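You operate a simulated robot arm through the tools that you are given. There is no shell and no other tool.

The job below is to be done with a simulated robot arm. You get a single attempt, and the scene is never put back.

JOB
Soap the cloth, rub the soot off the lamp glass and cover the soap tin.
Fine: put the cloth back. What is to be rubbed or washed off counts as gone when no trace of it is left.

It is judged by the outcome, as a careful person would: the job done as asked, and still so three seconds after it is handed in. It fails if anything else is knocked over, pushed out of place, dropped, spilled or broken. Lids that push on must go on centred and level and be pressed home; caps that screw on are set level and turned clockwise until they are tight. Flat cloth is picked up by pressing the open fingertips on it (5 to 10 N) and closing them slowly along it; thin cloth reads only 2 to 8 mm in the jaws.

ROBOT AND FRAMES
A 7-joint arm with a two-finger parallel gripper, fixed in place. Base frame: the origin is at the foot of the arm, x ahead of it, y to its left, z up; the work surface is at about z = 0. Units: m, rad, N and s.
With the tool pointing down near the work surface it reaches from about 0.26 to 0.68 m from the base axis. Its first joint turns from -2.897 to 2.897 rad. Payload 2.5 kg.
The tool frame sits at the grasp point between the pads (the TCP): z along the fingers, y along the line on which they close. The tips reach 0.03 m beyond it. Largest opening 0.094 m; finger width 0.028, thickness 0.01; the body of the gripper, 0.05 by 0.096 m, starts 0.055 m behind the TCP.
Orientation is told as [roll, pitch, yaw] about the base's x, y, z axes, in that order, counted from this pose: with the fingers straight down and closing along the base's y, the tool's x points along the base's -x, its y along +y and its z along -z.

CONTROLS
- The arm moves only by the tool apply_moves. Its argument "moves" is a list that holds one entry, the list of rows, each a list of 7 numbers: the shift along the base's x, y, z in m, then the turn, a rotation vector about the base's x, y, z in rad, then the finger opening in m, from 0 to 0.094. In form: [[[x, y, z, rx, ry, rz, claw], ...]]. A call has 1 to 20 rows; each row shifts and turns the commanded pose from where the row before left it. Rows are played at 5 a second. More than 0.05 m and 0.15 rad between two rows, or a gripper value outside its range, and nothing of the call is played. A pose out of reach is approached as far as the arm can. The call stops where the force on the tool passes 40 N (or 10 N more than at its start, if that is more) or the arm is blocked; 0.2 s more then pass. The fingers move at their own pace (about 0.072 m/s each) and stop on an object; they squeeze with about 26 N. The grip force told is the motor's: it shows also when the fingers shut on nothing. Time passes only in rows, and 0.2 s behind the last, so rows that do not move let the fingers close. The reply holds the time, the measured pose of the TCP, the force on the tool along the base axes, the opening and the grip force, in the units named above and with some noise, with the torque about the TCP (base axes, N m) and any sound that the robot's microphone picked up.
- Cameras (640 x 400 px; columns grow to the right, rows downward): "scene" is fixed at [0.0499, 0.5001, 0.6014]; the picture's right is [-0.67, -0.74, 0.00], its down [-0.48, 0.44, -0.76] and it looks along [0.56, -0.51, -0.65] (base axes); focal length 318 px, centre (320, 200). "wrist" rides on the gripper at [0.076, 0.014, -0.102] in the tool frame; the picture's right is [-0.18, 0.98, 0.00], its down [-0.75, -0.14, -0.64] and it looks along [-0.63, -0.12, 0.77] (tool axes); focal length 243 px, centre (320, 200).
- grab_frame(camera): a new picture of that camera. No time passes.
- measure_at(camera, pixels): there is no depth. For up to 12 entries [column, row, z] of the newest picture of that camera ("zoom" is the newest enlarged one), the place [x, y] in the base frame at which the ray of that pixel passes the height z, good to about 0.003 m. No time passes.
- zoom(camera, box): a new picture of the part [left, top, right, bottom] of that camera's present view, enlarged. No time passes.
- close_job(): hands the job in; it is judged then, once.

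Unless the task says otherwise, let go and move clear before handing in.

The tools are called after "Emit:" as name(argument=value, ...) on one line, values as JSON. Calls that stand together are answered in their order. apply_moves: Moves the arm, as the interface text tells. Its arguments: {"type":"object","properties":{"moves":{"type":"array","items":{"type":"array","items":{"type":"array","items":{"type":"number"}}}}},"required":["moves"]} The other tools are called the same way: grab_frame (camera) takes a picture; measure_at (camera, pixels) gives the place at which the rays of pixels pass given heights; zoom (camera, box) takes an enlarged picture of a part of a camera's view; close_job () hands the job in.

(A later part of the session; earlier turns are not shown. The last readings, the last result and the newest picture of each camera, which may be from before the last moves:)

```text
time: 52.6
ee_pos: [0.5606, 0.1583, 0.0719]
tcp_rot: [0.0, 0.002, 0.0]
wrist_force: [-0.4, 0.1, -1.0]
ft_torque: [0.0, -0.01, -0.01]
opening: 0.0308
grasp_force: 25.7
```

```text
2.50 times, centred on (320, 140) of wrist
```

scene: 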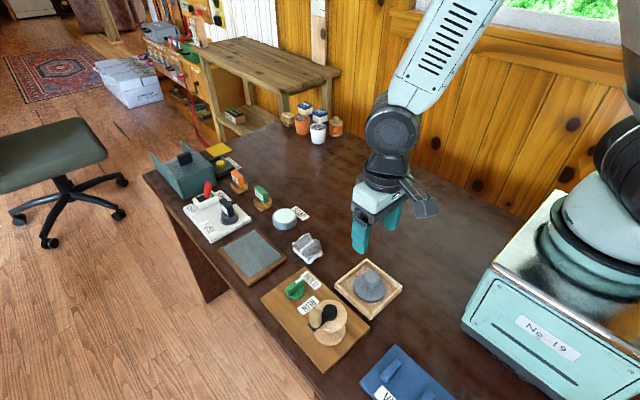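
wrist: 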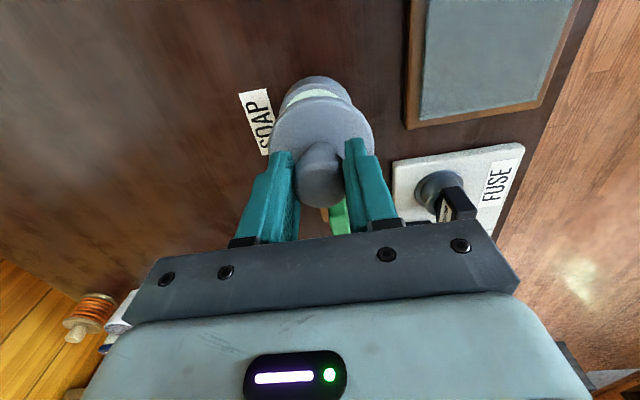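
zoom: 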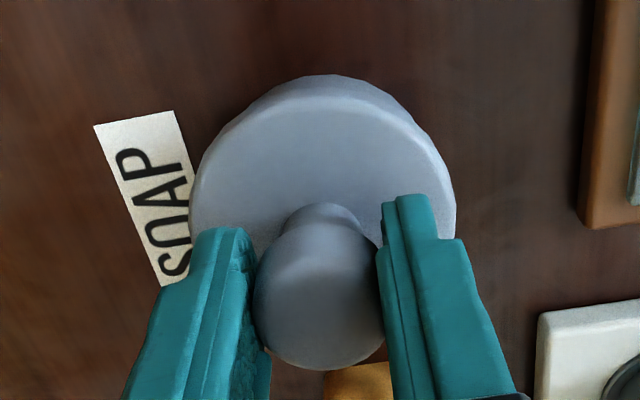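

Visual cues disagree slightly on direction, so I want to see the lid's underside (skirt or plug) before pressing harder. I'll lift it straight up and tilt it toward the scene camera.

Emit:
apply_moves(moves=[[[0, 0, 0.02, 0, 0, 0, 0.015], [0, 0, 0.045, 0, 0, 0, 0.015], [0, 0, 0.045, 0, 0, 0, 0.015], [0, 0, 0.045, 0, 0, 0, 0.015], [0, 0, 0.045, 0, 0, 0, 0.015], [0, 0, 0.045, 0, 0, 0, 0.015], [0, 0, 0.045, 0, 0, 0, 0.015], [0, 0, 0.045, 0, 0, 0, 0.015], [0, 0, 0, 0, 0, 0, 0.015]]])

Emit:
grab_frame(camera="scene")

Emit:
zoom(camera="scene", box=[260, 195, 310, 240])

```text
time: 54.6
ee_pos: [0.5634, 0.1616, 0.4068]
tcp_rot: [0.0, -0.001, 0.0]
wrist_force: [-1.2, -0.2, -0.5]
ft_torque: [0.0, 0.0, -0.01]
opening: 0.0312
grasp_force: 26.0
```

```text
taken
```

scene: 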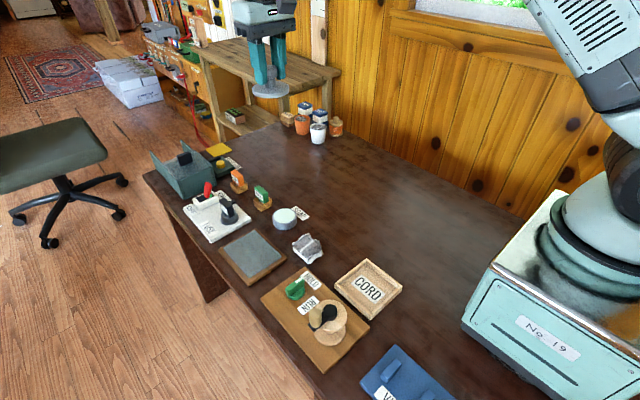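

```text
8.89 times, centred on (285, 218) of scene
```

zoom: 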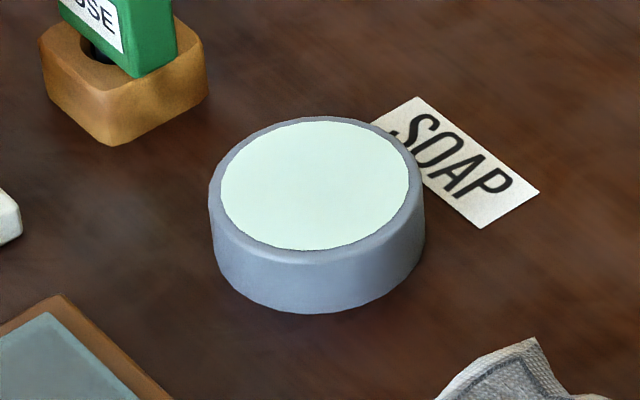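

The tin is exactly where it was (rim 209–425 in the same zoom). Now I'll tilt the lid toward the camera.

Emit:
apply_moves(moves=[[[0, 0, 0, 0.067, 0.074, 0, 0.015], [0, 0, 0, 0.067, 0.074, 0, 0.015], [0, 0, 0, 0.067, 0.074, 0, 0.015], [0, 0, 0, 0.067, 0.074, 0, 0.015], [0, 0, 0, 0.067, 0.074, 0, 0.015], [0, 0, 0, 0.067, 0.074, 0, 0.015], [0, 0, 0, 0.067, 0.074, 0, 0.015], [0, 0, 0, 0.067, 0.074, 0, 0.015], [0, 0, 0, 0, 0, 0, 0.015]]])

Emit:
zoom(camera="scene", box=[220, 30, 320, 130])

```text
time: 56.6
ee_pos: [0.5547, 0.1608, 0.4054]
tcp_rot: [0.604, 0.558, 0.174]
wrist_force: [0.9, -0.8, -0.6]
ft_torque: [-0.01, -0.02, -0.02]
opening: 0.0307
grasp_force: 26.4
out of reach, approached as far as the arm can: row 7, 8
```

```text
4.00 times, centred on (270, 80) of scene
```

zoom: 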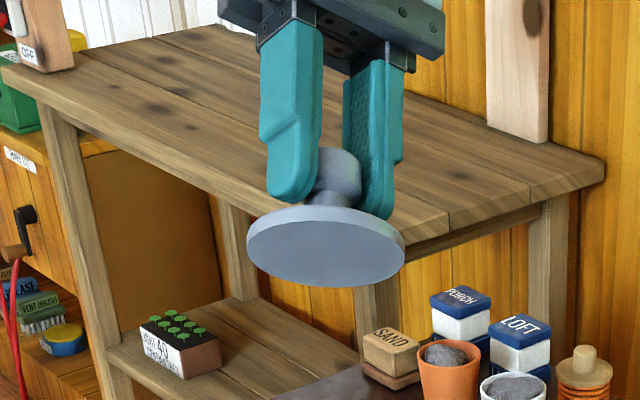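

The underside is a plain flat disc: no skirt or plug, so it just sits on the rim, and the earlier even contact was already the seat level. I'll undo the tilt.

Emit:
apply_moves(moves=[[[0, 0, 0, -0.067, -0.074, 0, 0.015], [0, 0, 0, -0.067, -0.074, 0, 0.015], [0, 0, 0, -0.067, -0.074, 0, 0.015], [0, 0, 0, -0.067, -0.074, 0, 0.015], [0, 0, 0, -0.067, -0.074, 0, 0.015], [0, 0, 0, -0.067, -0.074, 0, 0.015], [0, 0, 0, -0.067, -0.074, 0, 0.015], [0, 0, 0, -0.067, -0.074, 0, 0.015], [0, 0, 0, 0, 0, 0, 0.015]]])

Emit:
zoom(camera="scene", box=[220, 30, 320, 130])

```text
time: 58.6
ee_pos: [0.5539, 0.1599, 0.4065]
tcp_rot: [0.0, -0.001, 0.0]
wrist_force: [-0.6, 1.1, -0.4]
ft_torque: [0.0, 0.0, 0.0]
opening: 0.0308
grasp_force: 25.9
```

```text
4.00 times, centred on (270, 80) of scene
```

zoom: 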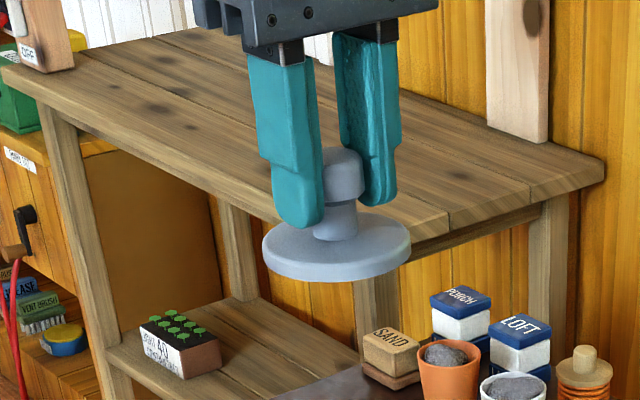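

Level again; the x command drifted about −8 mm from the clipped tilt, so I'll correct that while descending to just above the tin.

Emit:
apply_moves(moves=[[[0.004, 0, -0.04, 0, 0, 0, 0.015], [0.0045, 0, -0.045, 0, 0, 0, 0.015], [0, 0, -0.045, 0, 0, 0, 0.015], [0, 0, -0.045, 0, 0, 0, 0.015], [0, 0, -0.045, 0, 0, 0, 0.015], [0, 0, -0.045, 0, 0, 0, 0.015], [0, 0, -0.04, 0, 0, 0, 0.015], [0, 0, -0.02, 0, 0, 0, 0.015], [0, 0, 0, 0, 0, 0, 0.015]]])

Emit:
zoom(camera="scene", box=[262, 190, 307, 235])

Emit:
zoom(camera="wrist", box=[260, 75, 385, 150])

```text
time: 60.6
ee_pos: [0.5608, 0.1602, 0.0805]
tcp_rot: [0.0, 0.0, 0.0]
wrist_force: [-1.0, 0.4, -0.6]
ft_torque: [0.0, 0.03, -0.01]
opening: 0.0305
grasp_force: 25.8
```

```text
8.89 times, centred on (284, 212) of scene
```

zoom: 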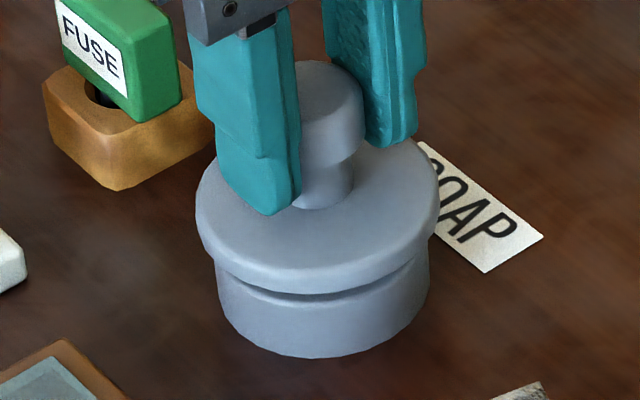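

```text
5.12 times, centred on (322, 112) of wrist
```

zoom: 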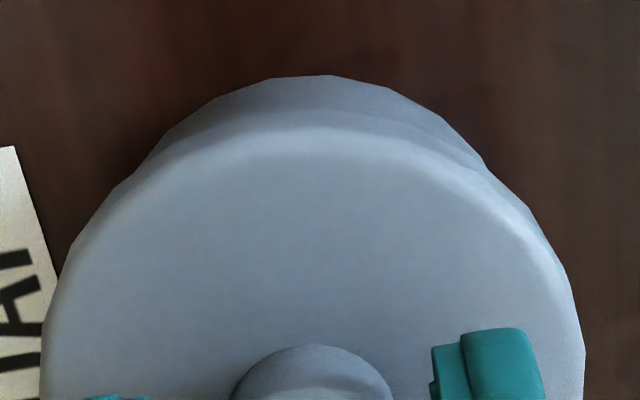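

Now both views agree: in the wrist view lid (313) and tin arc (312) share the same axis, and the scene offset (5 px) equals the expected parallax. I'll lower to the rim.

Emit:
apply_moves(moves=[[[0, 0, -0.003, 0, 0, 0, 0.015], [0, 0, -0.003, 0, 0, 0, 0.015], [0, 0, -0.001, 0, 0, 0, 0.015], [0, 0, 0, 0, 0, 0, 0.015]]])

```text
time: 61.6
ee_pos: [0.5624, 0.1582, 0.0746]
tcp_rot: [-0.001, 0.001, 0.0]
wrist_force: [-0.5, -0.4, -0.4]
ft_torque: [-0.02, 0.04, 0.02]
opening: 0.0306
grasp_force: 26.2
```

Emit:
apply_moves(moves=[[[0, 0, -0.001, 0, 0, 0, 0.015], [0, 0, -0.001, 0, 0, 0, 0.015], [0, 0, 0, 0, 0, 0, 0.015]]])

Emit:
zoom(camera="wrist", box=[260, 75, 385, 150])

Emit:
zoom(camera="scene", box=[270, 205, 302, 233])

```text
time: 62.4
ee_pos: [0.5627, 0.1579, 0.0728]
tcp_rot: [0.0, 0.0, 0.001]
wrist_force: [1.3, 0.1, -0.2]
ft_torque: [-0.01, 0.0, 0.01]
opening: 0.0307
grasp_force: 25.8
```

```text
5.12 times, centred on (322, 112) of wrist
```

zoom: 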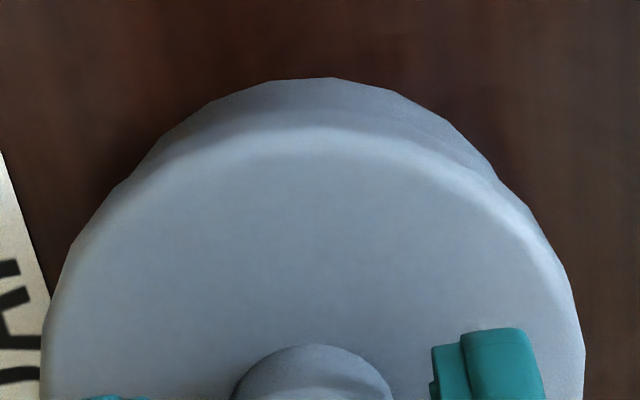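

```text
14.29 times, centred on (286, 219) of scene
```

zoom: 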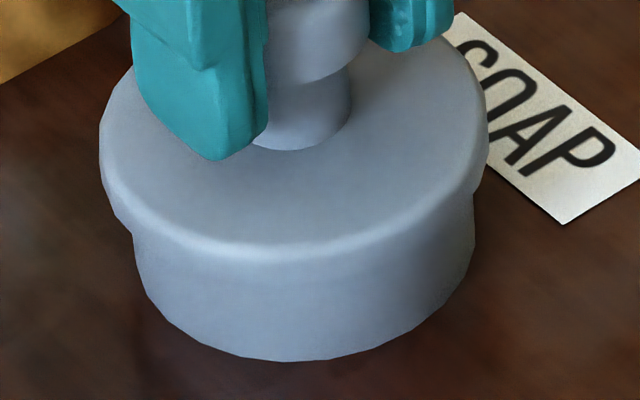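

Very close now: the scene view suggests the lid is under 1 mm too far toward +x. I'll trim x by −0.8 mm and touch down.

Emit:
apply_moves(moves=[[[-0.0008, 0, 0, 0, 0, 0, 0.015], [0, 0, -0.001, 0, 0, 0, 0.015], [0, 0, -0.0007, 0, 0, 0, 0.015], [0, 0, 0, 0, 0, 0, 0.015]]])

```text
time: 63.4
ee_pos: [0.5628, 0.1598, 0.0717]
tcp_rot: [-0.001, -0.002, 0.0]
wrist_force: [-4.1, -2.1, 15.7]
ft_torque: [-0.12, 0.04, -0.01]
opening: 0.0308
grasp_force: 25.7
```

Touchdown at 15.7 N with contact well inside the rim. I'll press home a little more firmly (about 25 N), then ease off and look.

Emit:
apply_moves(moves=[[[0, 0, -0.0008, 0, 0, 0, 0.015], [0, 0, 0, 0, 0, 0, 0.015]]])

Emit:
zoom(camera="scene", box=[262, 190, 307, 235])

Emit:
zoom(camera="wrist", box=[260, 75, 385, 150])

```text
time: 64.0
ee_pos: [0.5632, 0.1591, 0.0716]
tcp_rot: [0.003, -0.003, -0.001]
wrist_force: [-4.3, -2.4, 24.1]
ft_torque: [-0.09, -0.02, -0.03]
opening: 0.0307
grasp_force: 26.1
```

```text
8.89 times, centred on (284, 212) of scene
```

zoom: 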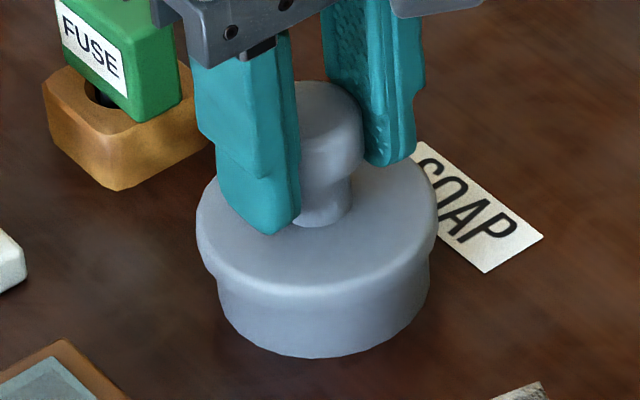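

```text
5.12 times, centred on (322, 112) of wrist
```

zoom: 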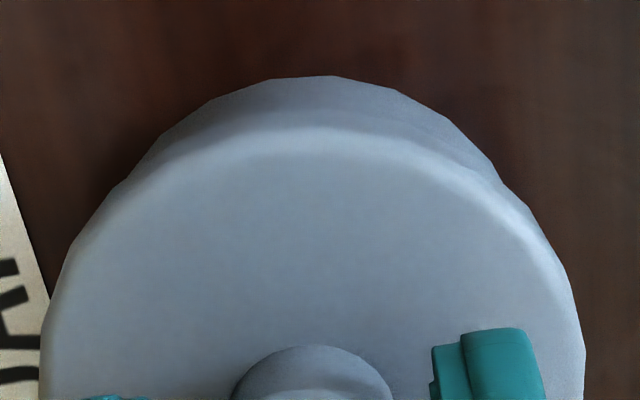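

The lid lies flat and level on the tin with an even overhang (24 N pressed). I'll relieve the pressure and open the fingers gently.

Emit:
apply_moves(moves=[[[0, 0, 0.001, 0, 0, 0, 0.015], [0, 0, 0.0009, 0, 0, 0, 0.015], [0, 0, 0, 0, 0, 0, 0.015]]])

```text
time: 64.8
ee_pos: [0.5629, 0.1584, 0.0713]
tcp_rot: [0.0, -0.001, 0.0]
wrist_force: [2.7, 1.7, 9.6]
ft_torque: [0.1, -0.34, 0.04]
opening: 0.0311
grasp_force: 26.3
```

Emit:
apply_moves(moves=[[[0, 0, 0.0006, 0, 0, 0, 0.015], [0, 0, 0, 0, 0, 0, 0.015]]])

```text
time: 65.4
ee_pos: [0.5616, 0.1584, 0.0715]
tcp_rot: [0.0, 0.002, 0.0]
wrist_force: [0.4, 0.2, 3.4]
ft_torque: [0.04, -0.13, -0.01]
opening: 0.0308
grasp_force: 25.9
```

The residual force is down to 3.4 N, so the lid rests on the rim. Now I'll open slowly.

Emit:
apply_moves(moves=[[[0, 0, 0, 0, 0, 0, 0.03], [0, 0, 0, 0, 0, 0, 0.034], [0, 0, 0, 0, 0, 0, 0.038], [0, 0, 0, 0, 0, 0, 0.044], [0, 0, 0, 0, 0, 0, 0.05], [0, 0, 0, 0, 0, 0, 0.056], [0, 0, 0, 0, 0, 0, 0.056]]])

Emit:
zoom(camera="scene", box=[262, 190, 307, 235])

Emit:
zoom(camera="wrist", box=[250, 60, 390, 220])

```text
time: 67.0
ee_pos: [0.5627, 0.159, 0.0722]
tcp_rot: [-0.001, 0.001, -0.001]
wrist_force: [-0.4, 0.3, -0.3]
ft_torque: [0.0, 0.02, 0.0]
opening: 0.056
grasp_force: 0.1
```

```text
8.89 times, centred on (284, 212) of scene
```

zoom: 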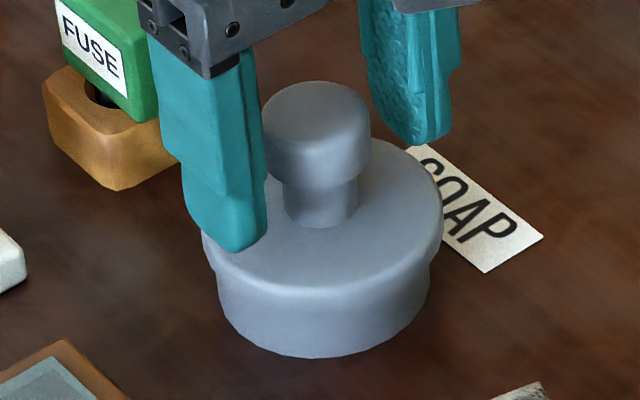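

```text
2.50 times, centred on (320, 140) of wrist
```

zoom: 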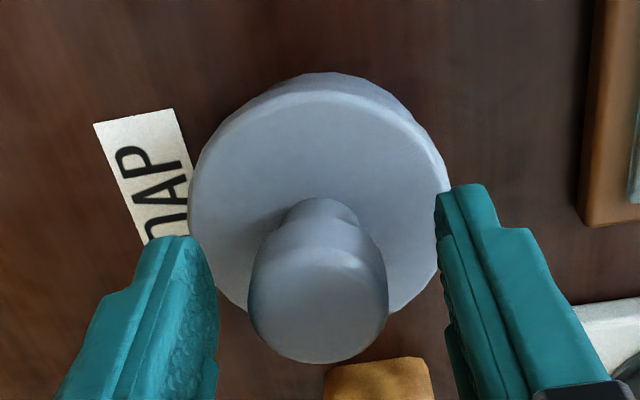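

The lid is released and stayed level on the tin; the knob is free of both fingers. I'll rise straight up and view the result.

Emit:
apply_moves(moves=[[[0, 0, 0.01, 0, 0, 0, 0.056], [0, 0, 0.02, 0, 0, 0, 0.056], [0, 0, 0.04, 0, 0, 0, 0.056], [0, 0, 0.045, 0, 0, 0, 0.056], [0, 0, 0.045, 0, 0, 0, 0.056], [-0.04, -0.02, 0.0, 0, 0, 0, 0.056], [-0.04, -0.02, 0.0, 0, 0, 0, 0.056], [0, 0, 0, 0, 0, 0, 0.056]]])

Emit:
zoom(camera="scene", box=[262, 195, 307, 235])

Emit:
grab_frame(camera="wrist")

Emit:
zoom(camera="wrist", box=[290, 90, 420, 210])

```text
time: 68.8
ee_pos: [0.4814, 0.1152, 0.2302]
tcp_rot: [0.0, 0.0, -0.001]
wrist_force: [0.5, 0.9, 0.1]
ft_torque: [0.01, 0.01, 0.03]
opening: 0.0564
grasp_force: 0.0
```

```text
10.00 times, centred on (284, 215) of scene
```

zoom: 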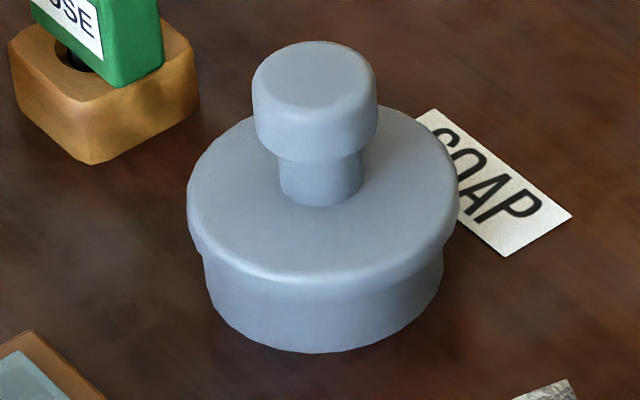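

```text
taken
```

wrist: 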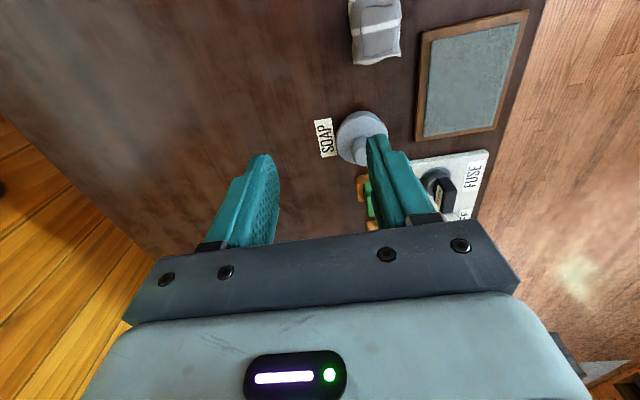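

```text
3.33 times, centred on (355, 150) of wrist
```

zoom: 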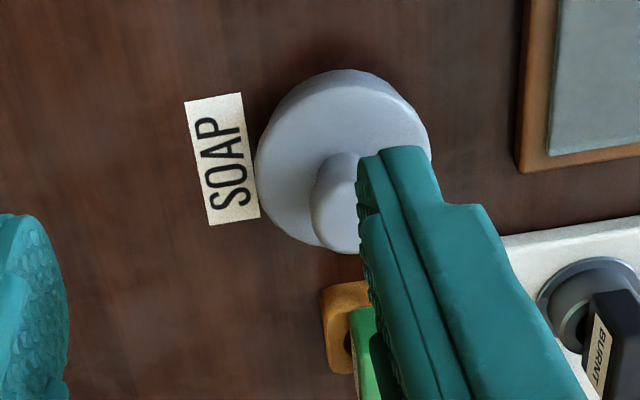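

The lid sits level and centred on the tin (lid 186–460, tin 203–444 at 10×, equal overhang). I'll move aside for an unobstructed view and check the seam and the whole scene.

Emit:
apply_moves(moves=[[[-0.01, -0.045, 0.01, 0, 0, 0, 0.056], [0, -0.02, 0, 0, 0, 0, 0.056], [0, 0, 0, 0, 0, 0, 0.056]]])

Emit:
zoom(camera="scene", box=[270, 205, 302, 233])

Emit:
grab_frame(camera="scene")

Emit:
zoom(camera="wrist", box=[360, 60, 480, 180])

```text
time: 69.6
ee_pos: [0.4735, 0.0537, 0.2419]
tcp_rot: [-0.001, 0.001, -0.001]
wrist_force: [-0.5, 0.8, 0.2]
ft_torque: [-0.02, -0.03, -0.03]
opening: 0.0561
grasp_force: 0.1
```

```text
14.29 times, centred on (286, 219) of scene
```

zoom: 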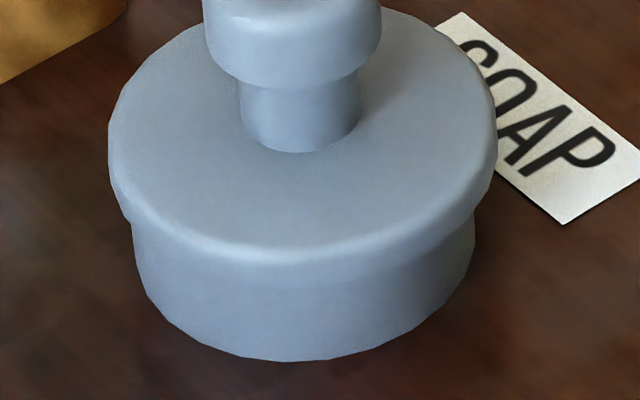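

```text
taken
```

scene: 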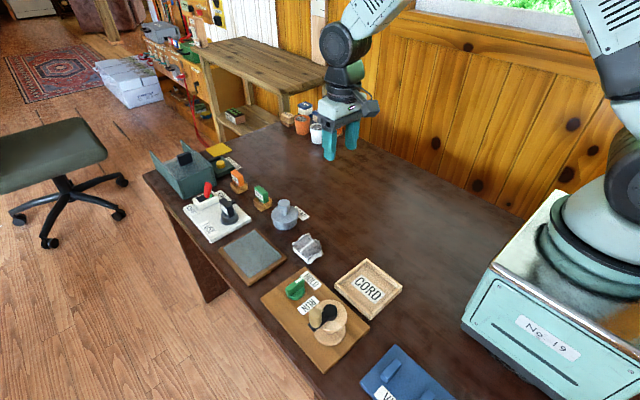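

```text
3.33 times, centred on (420, 120) of wrist
```

zoom: 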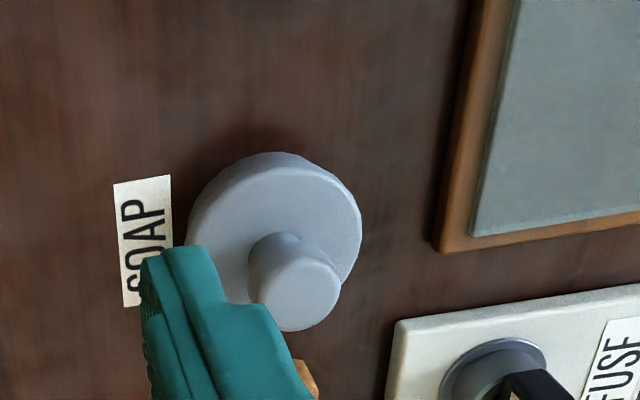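

The lid sits closed on the tin with no gap and all else is in place. One last close check of the pane for any trace of soot.

Emit:
zoom(camera="scene", box=[220, 228, 287, 282])

Emit:
zoom(camera="wrist", box=[430, 0, 590, 150])

Emit:
zoom(camera="scene", box=[285, 225, 330, 268])

```text
7.41 times, centred on (254, 255) of scene
```

zoom: 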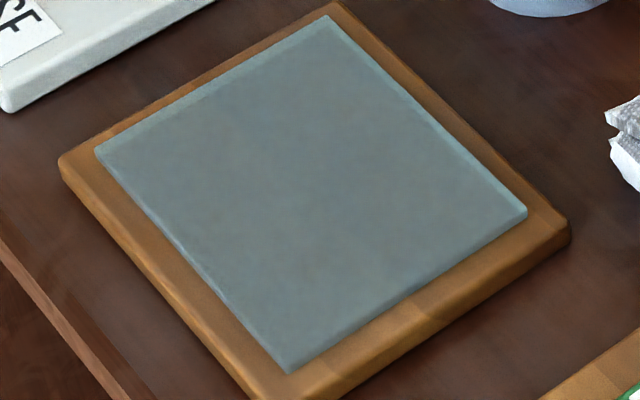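

```text
2.67 times, centred on (510, 75) of wrist
```

zoom: 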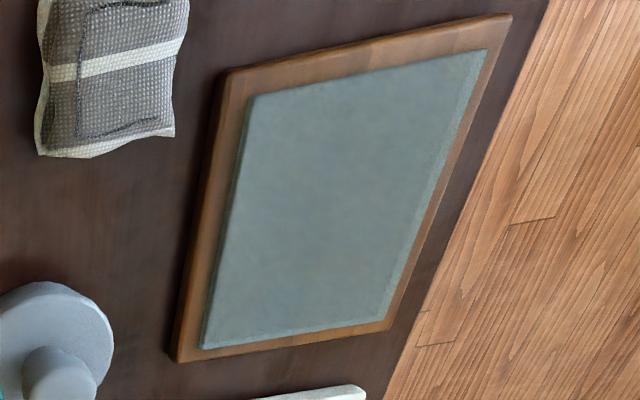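

```text
9.30 times, centred on (308, 246) of scene
```

zoom: 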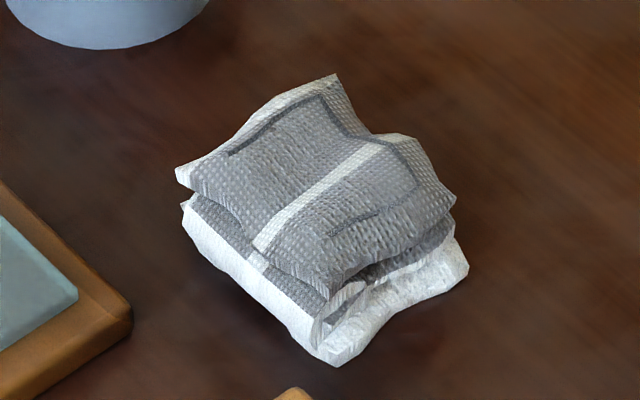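

Everything checks out: pane clear, cloth back in place, lid level. As a last measure I'll press the lid home from above with closed fingertips on the knob, so first I'll move over it.

Emit:
apply_moves(moves=[[[0.03, 0.035, 0, 0, 0, 0, 0.0], [0.03, 0.035, 0, 0, 0, 0, 0.0], [0.029, 0.034, 0, 0, 0, 0, 0.0], [0, 0, -0.045, 0, 0, 0, 0.0], [0, 0, -0.045, 0, 0, 0, 0.0], [0, 0, -0.035, 0, 0, 0, 0.0], [0, 0, 0, 0, 0, 0, 0.0]]])

Emit:
zoom(camera="scene", box=[250, 165, 320, 235])

Emit:
zoom(camera="wrist", box=[240, 60, 400, 230])

```text
time: 71.2
ee_pos: [0.5636, 0.1578, 0.1131]
tcp_rot: [-0.001, -0.002, 0.0]
wrist_force: [0.6, -0.2, 0.8]
ft_torque: [0.0, 0.01, 0.0]
opening: 0.0
grasp_force: 26.1
```

```text
5.71 times, centred on (285, 200) of scene
```

zoom: 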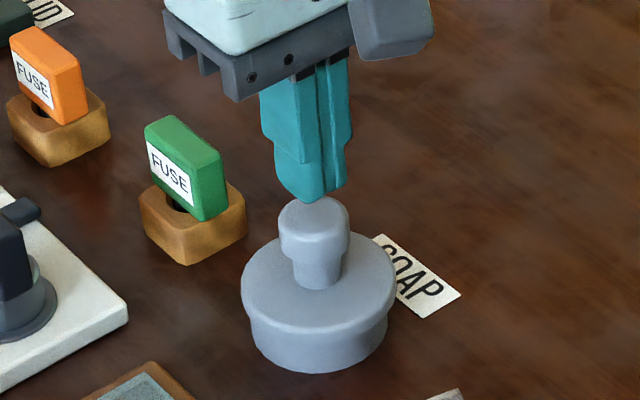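

```text
2.35 times, centred on (320, 145) of wrist
```

zoom: 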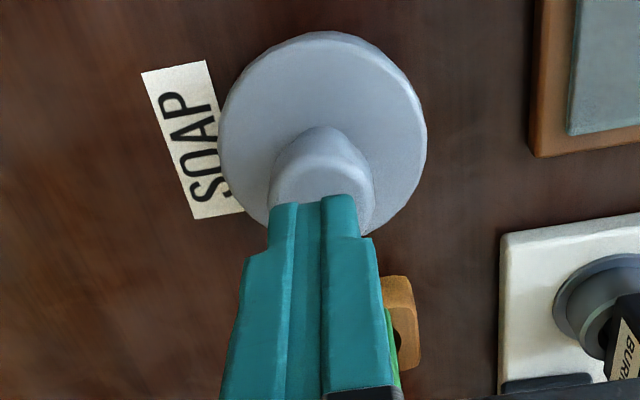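

The closed tips are directly above the knob (tips at zoom (318,200), knob top (315,222)). I'll lower gently to contact.

Emit:
apply_moves(moves=[[[0, 0, -0.006, 0, 0, 0, 0.0], [0, 0, -0.004, 0, 0, 0, 0.0], [0, 0, -0.002, 0, 0, 0, 0.0], [0, 0, 0, 0, 0, 0, 0.0]]])

```text
time: 72.2
ee_pos: [0.5616, 0.1587, 0.1045]
tcp_rot: [0.001, 0.001, 0.0]
wrist_force: [-0.3, 0.2, 0.5]
ft_torque: [0.03, -0.02, -0.02]
opening: 0.0
grasp_force: 25.8
```

Emit:
apply_moves(moves=[[[0, 0, -0.002, 0, 0, 0, 0.0], [0, 0, -0.001, 0, 0, 0, 0.0], [0, 0, -0.001, 0, 0, 0, 0.0], [0, 0, 0, 0, 0, 0, 0.0]]])

```text
time: 73.2
ee_pos: [0.5627, 0.158, 0.0997]
tcp_rot: [-0.001, 0.0, -0.001]
wrist_force: [0.1, 0.2, 0.1]
ft_torque: [0.01, -0.01, -0.05]
opening: 0.0003
grasp_force: 26.0
```

Emit:
apply_moves(moves=[[[0, 0, -0.001, 0, 0, 0, 0.0], [0, 0, -0.001, 0, 0, 0, 0.0], [0, 0, 0, 0, 0, 0, 0.0]]])

```text
time: 74.0
ee_pos: [0.561, 0.1593, 0.099]
tcp_rot: [0.0, 0.001, -0.001]
wrist_force: [-0.1, 0.4, -0.1]
ft_torque: [0.02, -0.04, 0.01]
opening: 0.0
grasp_force: 26.4
```

Emit:
apply_moves(moves=[[[0, 0, -0.001, 0, 0, 0, 0.0], [0, 0, -0.001, 0, 0, 0, 0.0], [0, 0, 0, 0, 0, 0, 0.0]]])

Emit:
zoom(camera="scene", box=[262, 185, 307, 235])

```text
time: 74.8
ee_pos: [0.5617, 0.158, 0.0978]
tcp_rot: [0.001, -0.002, 0.0]
wrist_force: [-1.9, 0.3, 7.4]
ft_torque: [0.05, 0.06, 0.02]
opening: 0.0003
grasp_force: 25.9
```

```text
8.00 times, centred on (284, 210) of scene
```

zoom: 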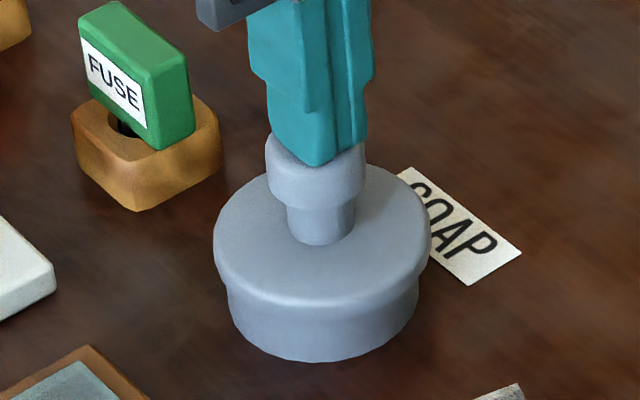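

The tips rest on the knob with 7.4 N and the lid stays level. I'll press on to about 25–30 N.

Emit:
apply_moves(moves=[[[0, 0, -0.001, 0, 0, 0, 0.0], [0, 0, -0.0008, 0, 0, 0, 0.0], [0, 0, 0, 0, 0, 0, 0.0]]])

Emit:
zoom(camera="scene", box=[262, 185, 307, 235])

```text
time: 75.6
ee_pos: [0.5636, 0.1578, 0.0988]
tcp_rot: [0.001, -0.004, 0.0]
wrist_force: [-6.8, 0.0, 29.6]
ft_torque: [0.05, 0.38, -0.03]
opening: 0.0
grasp_force: 26.1
```

```text
8.00 times, centred on (284, 210) of scene
```

zoom: 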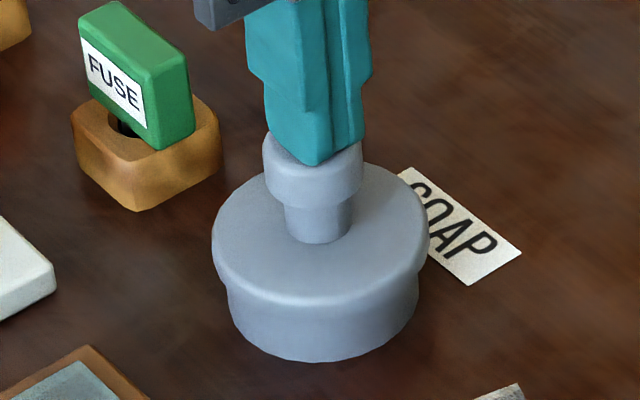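

At 29.6 N it does not give, so the lid is home; it stays level and centred. I'll ease off and rise clear.

Emit:
apply_moves(moves=[[[0, 0, 0.001, 0, 0, 0, 0.0], [0, 0, 0.002, 0, 0, 0, 0.0], [0, 0, 0.01, 0, 0, 0, 0.0], [0, 0, 0.03, 0, 0, 0, 0.0], [0, 0, 0.045, 0, 0, 0, 0.0], [0, 0, 0.045, 0, 0, 0, 0.0], [-0.03, -0.035, 0, 0, 0, 0, 0.0], [-0.03, -0.035, 0, 0, 0, 0, 0.03], [-0.03, -0.035, 0, 0, 0, 0, 0.05], [0, 0, 0, 0, 0, 0, 0.05]]])

Emit:
zoom(camera="scene", box=[262, 195, 307, 235])

Emit:
grab_frame(camera="scene")

Emit:
zoom(camera="wrist", box=[360, 60, 480, 180])

```text
time: 77.8
ee_pos: [0.4726, 0.0524, 0.2296]
tcp_rot: [0.0, 0.001, 0.0]
wrist_force: [0.0, 0.1, 0.1]
ft_torque: [0.04, 0.0, 0.02]
opening: 0.0498
grasp_force: 0.1
```

```text
10.00 times, centred on (284, 215) of scene
```

zoom: 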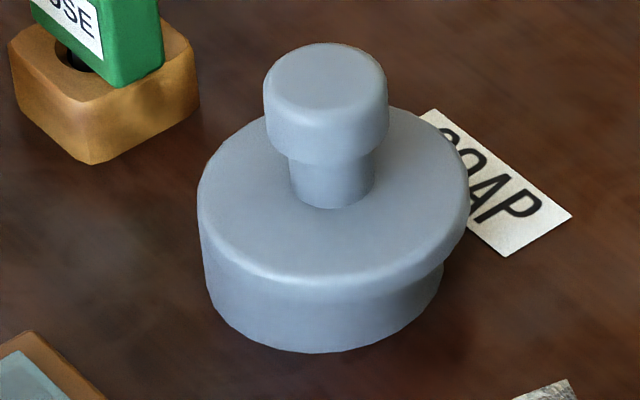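

```text
taken
```

scene: 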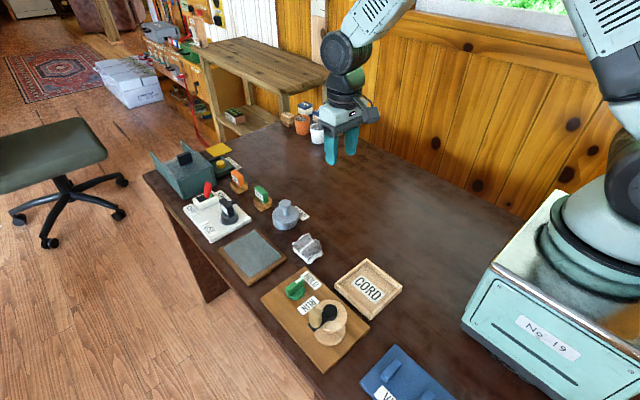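

```text
3.33 times, centred on (420, 120) of wrist
```

zoom: 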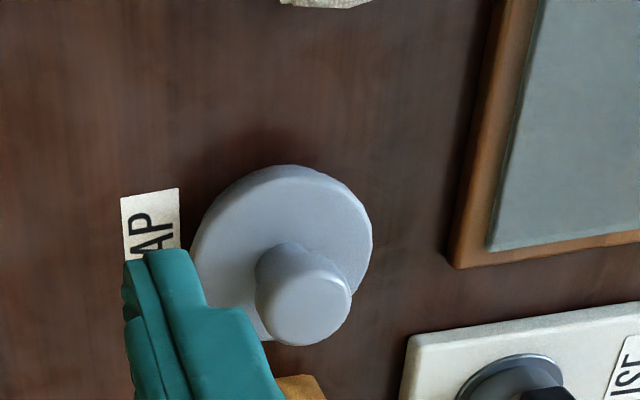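

Easing off dragged the lid about 3 mm toward −x (now 197–469 versus tin 203–444), so it's no longer centred. I'll re-grip the knob, lift it a few millimetres and set it back centred; first I'll hover over it.

Emit:
apply_moves(moves=[[[0.03, 0.035, 0, 0, 0, 0, 0.05], [0.03, 0.035, 0, 0, 0, 0, 0.05], [0.027, 0.034, 0, 0, 0, 0, 0.05], [0, 0, -0.045, 0, 0, 0, 0.05], [0, 0, -0.045, 0, 0, 0, 0.05], [0, 0, -0.02, 0, 0, 0, 0.05], [0, 0, 0, 0, 0, 0, 0.05]]])

Emit:
zoom(camera="scene", box=[255, 170, 315, 235])

Emit:
zoom(camera="wrist", box=[240, 60, 400, 230])

```text
time: 79.4
ee_pos: [0.5598, 0.1583, 0.1159]
tcp_rot: [0.001, 0.002, 0.001]
wrist_force: [0.6, 0.7, 0.2]
ft_torque: [0.02, 0.01, 0.03]
opening: 0.0499
grasp_force: 0.1
```

```text
6.15 times, centred on (285, 202) of scene
```

zoom: 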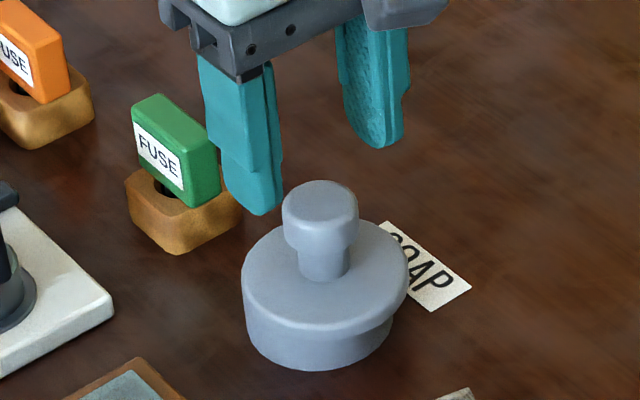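

```text
2.35 times, centred on (320, 145) of wrist
```

zoom: 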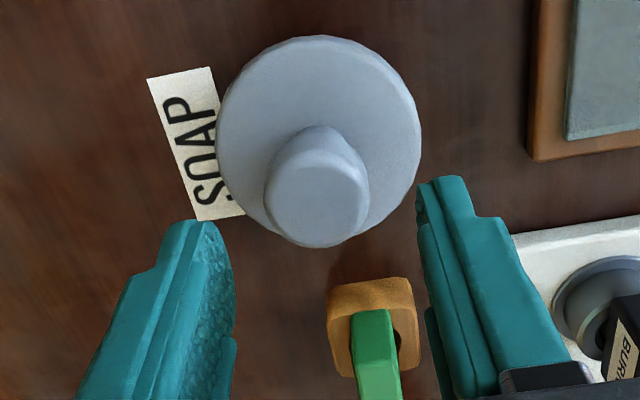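

The knob lies about 1 mm to −y of the fingers' middle. I'll shift −1 mm in y and descend around the knob.

Emit:
apply_moves(moves=[[[0, -0.001, -0.015, 0, 0, 0, 0.05], [0, 0, -0.015, 0, 0, 0, 0.05], [0, 0, -0.01, 0, 0, 0, 0.05], [0, 0, -0.005, 0, 0, 0, 0.05], [0, 0, 0, 0, 0, 0, 0.05]]])

Emit:
zoom(camera="scene", box=[262, 190, 307, 235])

Emit:
zoom(camera="wrist", box=[240, 60, 400, 230])

```text
time: 80.6
ee_pos: [0.5585, 0.156, 0.0719]
tcp_rot: [-0.001, -0.001, -0.002]
wrist_force: [-0.4, -0.4, 0.7]
ft_torque: [0.01, 0.01, -0.02]
opening: 0.0502
grasp_force: 0.0
```

```text
8.89 times, centred on (284, 212) of scene
```

zoom: 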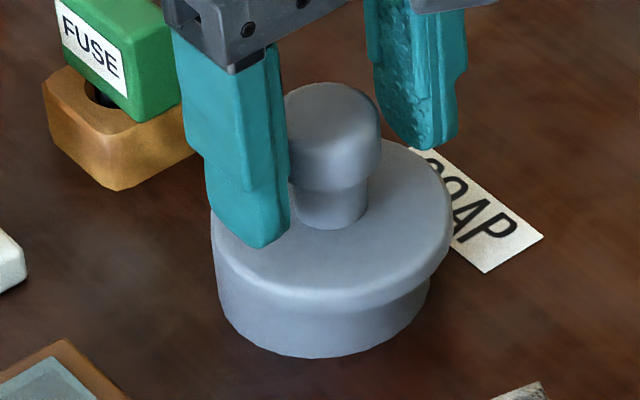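

```text
2.35 times, centred on (320, 145) of wrist
```

zoom: 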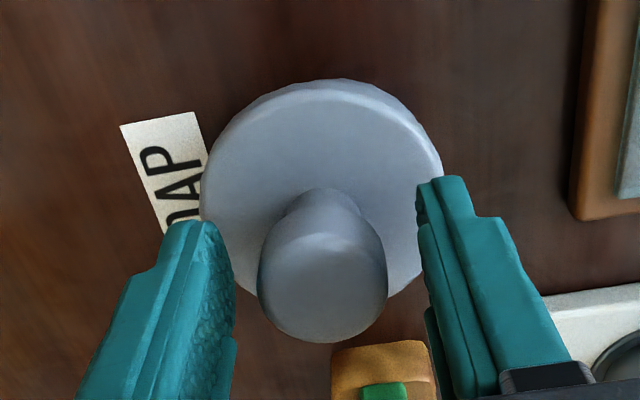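

The fingers straddle the knob evenly. I'll close slowly.

Emit:
apply_moves(moves=[[[0, 0, 0, 0, 0, 0, 0.044], [0, 0, 0, 0, 0, 0, 0.039], [0, 0, 0, 0, 0, 0, 0.036], [0, 0, 0, 0, 0, 0, 0.033], [0, 0, 0, 0, 0, 0, 0.03], [0, 0, 0, 0, 0, 0, 0.026], [0, 0, 0, 0, 0, 0, 0.018], [0, 0, 0, 0, 0, 0, 0.015]]])

Emit:
zoom(camera="scene", box=[262, 190, 307, 235])

```text
time: 82.4
ee_pos: [0.5589, 0.1568, 0.0737]
tcp_rot: [0.0, -0.001, 0.0]
wrist_force: [-0.7, 0.2, -1.0]
ft_torque: [0.01, 0.02, 0.0]
opening: 0.0307
grasp_force: 25.6
```

```text
8.89 times, centred on (284, 212) of scene
```

zoom: 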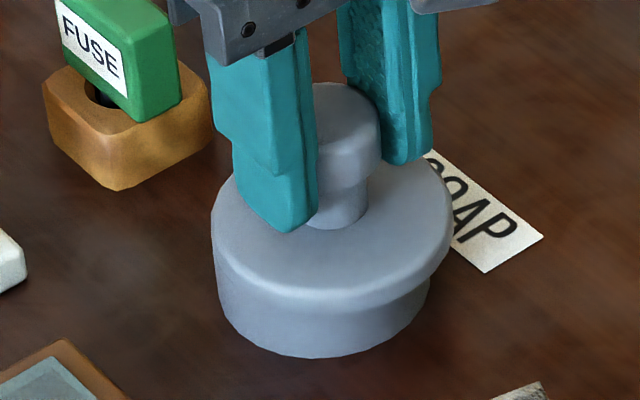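

Gripped at 31 mm. I'll lift 3 mm, shift +3.2 mm in x and +2 mm in y, and compare in both views.

Emit:
apply_moves(moves=[[[0, 0, 0.0015, 0, 0, 0, 0.015], [0, 0, 0.0025, 0, 0, 0, 0.015], [0.0032, 0.002, 0, 0, 0, 0, 0.015], [0, 0, 0, 0, 0, 0, 0.015]]])

Emit:
zoom(camera="scene", box=[262, 190, 307, 235])

Emit:
zoom(camera="wrist", box=[260, 75, 385, 150])

```text
time: 83.4
ee_pos: [0.5625, 0.157, 0.0779]
tcp_rot: [0.0, 0.001, -0.001]
wrist_force: [-0.3, -0.2, -1.1]
ft_torque: [-0.02, 0.01, 0.01]
opening: 0.0309
grasp_force: 26.2
```

```text
8.89 times, centred on (284, 212) of scene
```

zoom: 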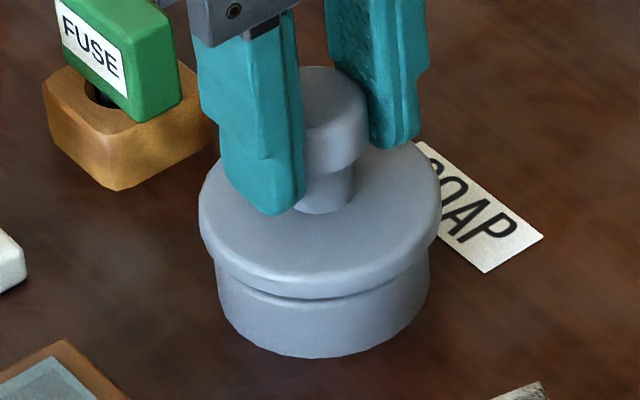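

```text
5.12 times, centred on (322, 112) of wrist
```

zoom: 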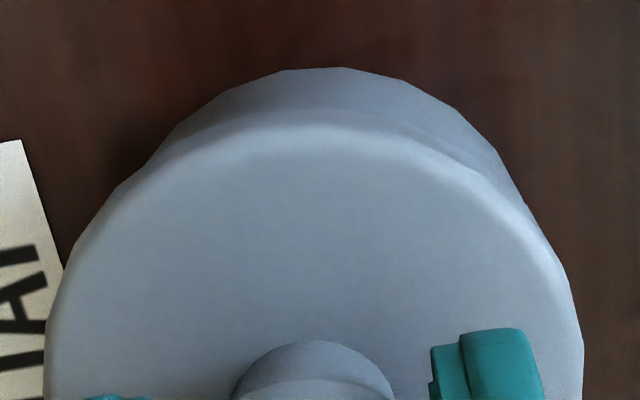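

Scene left–right is aligned, but the wrist arc (325 vs lid 314) and the scene rows both indicate the lid is about 2 mm too far away (+x/−y). I'll shift −1.5 mm x, +1.7 mm y and re-check.

Emit:
apply_moves(moves=[[[-0.0015, 0.0017, 0, 0, 0, 0, 0.015], [0, 0, 0, 0, 0, 0, 0.015], [0, 0, 0, 0, 0, 0, 0.015]]])

Emit:
zoom(camera="scene", box=[262, 190, 307, 235])

Emit:
zoom(camera="wrist", box=[260, 75, 385, 150])

```text
time: 84.2
ee_pos: [0.5612, 0.1607, 0.0772]
tcp_rot: [0.0, 0.001, -0.002]
wrist_force: [-0.7, 0.3, 0.0]
ft_torque: [0.0, -0.01, 0.03]
opening: 0.0306
grasp_force: 26.1
```

```text
8.89 times, centred on (284, 212) of scene
```

zoom: 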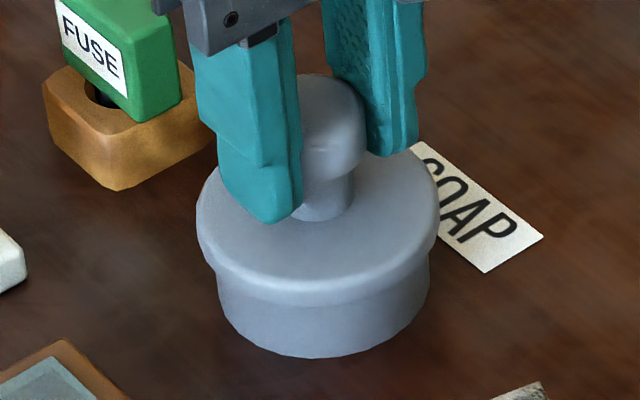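

```text
5.12 times, centred on (322, 112) of wrist
```

zoom: 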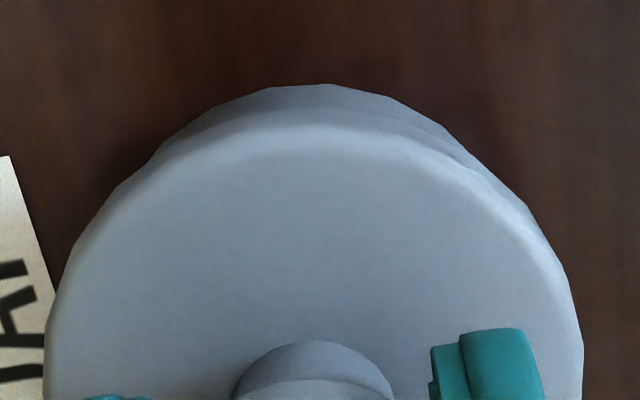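

Both views now show it centred within half a millimetre (wrist 315 vs 314; scene offset and rows match). I'll lower to the lightest contact.

Emit:
apply_moves(moves=[[[0, 0, -0.002, 0, 0, 0, 0.015], [0, 0, -0.001, 0, 0, 0, 0.015], [0, 0, -0.0005, 0, 0, 0, 0.015], [0, 0, 0, 0, 0, 0, 0.015]]])

```text
time: 85.2
ee_pos: [0.5599, 0.1605, 0.0737]
tcp_rot: [-0.001, -0.001, 0.0]
wrist_force: [-0.4, 0.5, -0.1]
ft_torque: [0.02, 0.01, 0.02]
opening: 0.0307
grasp_force: 26.1
```

Emit:
apply_moves(moves=[[[0, 0, -0.0004, 0, 0, 0, 0.015], [0, 0, -0.0003, 0, 0, 0, 0.015], [0, 0, 0, 0, 0, 0, 0.015]]])

```text
time: 86.0
ee_pos: [0.5613, 0.1592, 0.0729]
tcp_rot: [0.002, 0.0, -0.001]
wrist_force: [-1.3, 0.3, 0.6]
ft_torque: [0.01, 0.0, 0.01]
opening: 0.0306
grasp_force: 25.9
```

Emit:
apply_moves(moves=[[[0, 0, -0.0003, 0, 0, 0, 0.015], [0, 0, -0.0002, 0, 0, 0, 0.015], [0, 0, 0, 0, 0, 0, 0.015]]])

```text
time: 86.8
ee_pos: [0.5594, 0.1591, 0.0744]
tcp_rot: [-0.001, -0.002, -0.001]
wrist_force: [-2.0, -0.9, 6.1]
ft_torque: [-0.07, 0.08, -0.01]
opening: 0.0309
grasp_force: 25.8
```

Light contact at 6 N with good centring. I'll press it home from here, firmly, while still holding the knob.

Emit:
apply_moves(moves=[[[0, 0, -0.001, 0, 0, 0, 0.015], [0, 0, -0.001, 0, 0, 0, 0.015], [0, 0, 0, 0, 0, 0, 0.015]]])

Emit:
zoom(camera="scene", box=[262, 190, 307, 235])

```text
time: 87.6
ee_pos: [0.5613, 0.1591, 0.0738]
tcp_rot: [0.002, -0.003, -0.002]
wrist_force: [-7.9, -4.1, 34.6]
ft_torque: [-0.23, 0.26, -0.02]
opening: 0.0302
grasp_force: 26.2
```

```text
8.89 times, centred on (284, 212) of scene
```

zoom: 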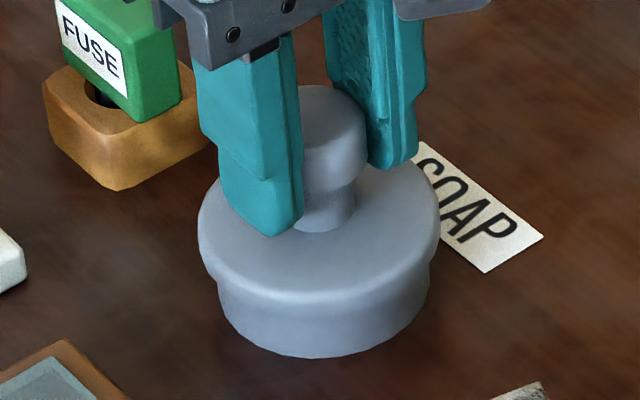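

At 34.6 N the press is central (within 4 mm) and it doesn't sink further, so it is home. I'll unload fully so no sideways load remains before opening.

Emit:
apply_moves(moves=[[[0, 0, 0.001, 0, 0, 0, 0.015], [0, 0, 0.001, 0, 0, 0, 0.015], [0, 0, 0.0006, 0, 0, 0, 0.015], [0, 0, 0, 0, 0, 0, 0.015]]])

Emit:
zoom(camera="scene", box=[262, 190, 307, 235])

Emit:
zoom(camera="wrist", box=[260, 75, 385, 150])

```text
time: 88.6
ee_pos: [0.5595, 0.1597, 0.0726]
tcp_rot: [0.0, 0.001, 0.0]
wrist_force: [3.0, -0.1, 8.2]
ft_torque: [-0.09, -0.19, 0.0]
opening: 0.0305
grasp_force: 26.3
```

```text
8.89 times, centred on (284, 212) of scene
```

zoom: 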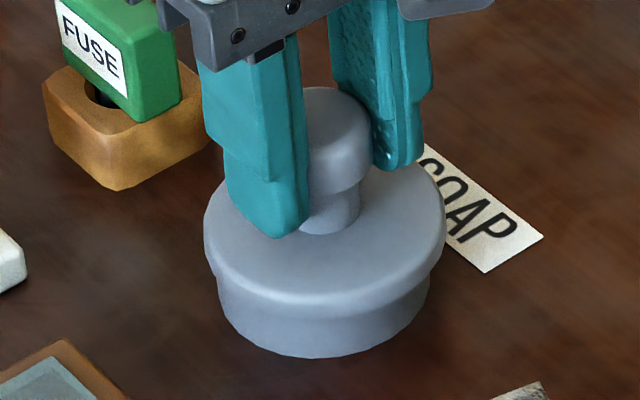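

```text
5.12 times, centred on (322, 112) of wrist
```

zoom: 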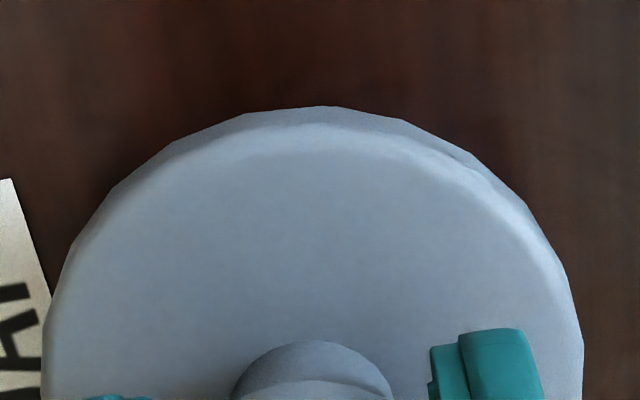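

The unload dragged the lid about 2 mm toward −x (scene centre 325). I'll lift it fully clear by another 1.5 mm so the arm settles, then re-check.

Emit:
apply_moves(moves=[[[0, 0, 0.001, 0, 0, 0, 0.015], [0, 0, 0.001, 0, 0, 0, 0.015], [0, 0, 0, 0, 0, 0, 0.015], [0, 0, 0, 0, 0, 0, 0.015]]])

Emit:
zoom(camera="scene", box=[262, 190, 307, 235])

Emit:
zoom(camera="wrist", box=[260, 75, 385, 150])

```text
time: 89.6
ee_pos: [0.5602, 0.1605, 0.075]
tcp_rot: [0.0, 0.0, 0.0]
wrist_force: [1.2, 0.0, 0.9]
ft_torque: [0.03, -0.02, -0.01]
opening: 0.0304
grasp_force: 26.1
```

```text
8.89 times, centred on (284, 212) of scene
```

zoom: 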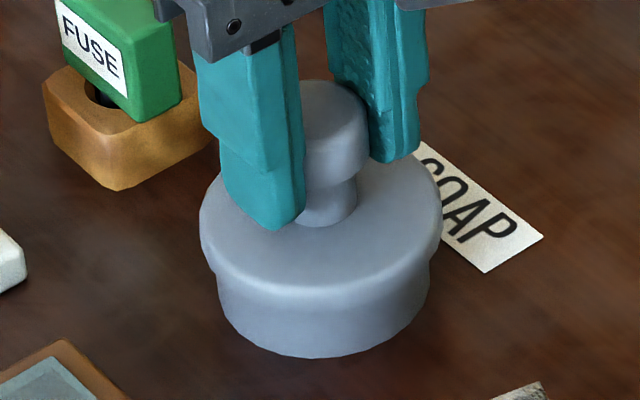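

```text
5.12 times, centred on (322, 112) of wrist
```

zoom: 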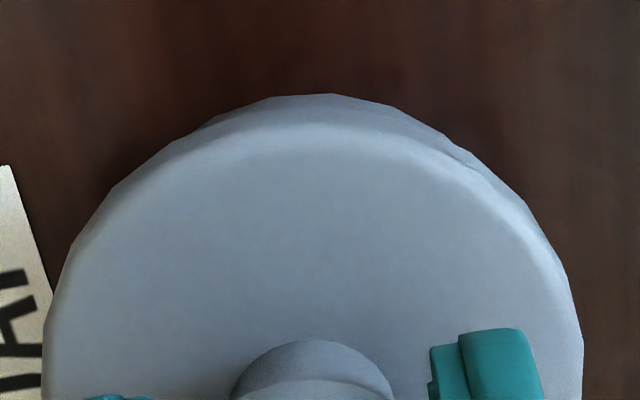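

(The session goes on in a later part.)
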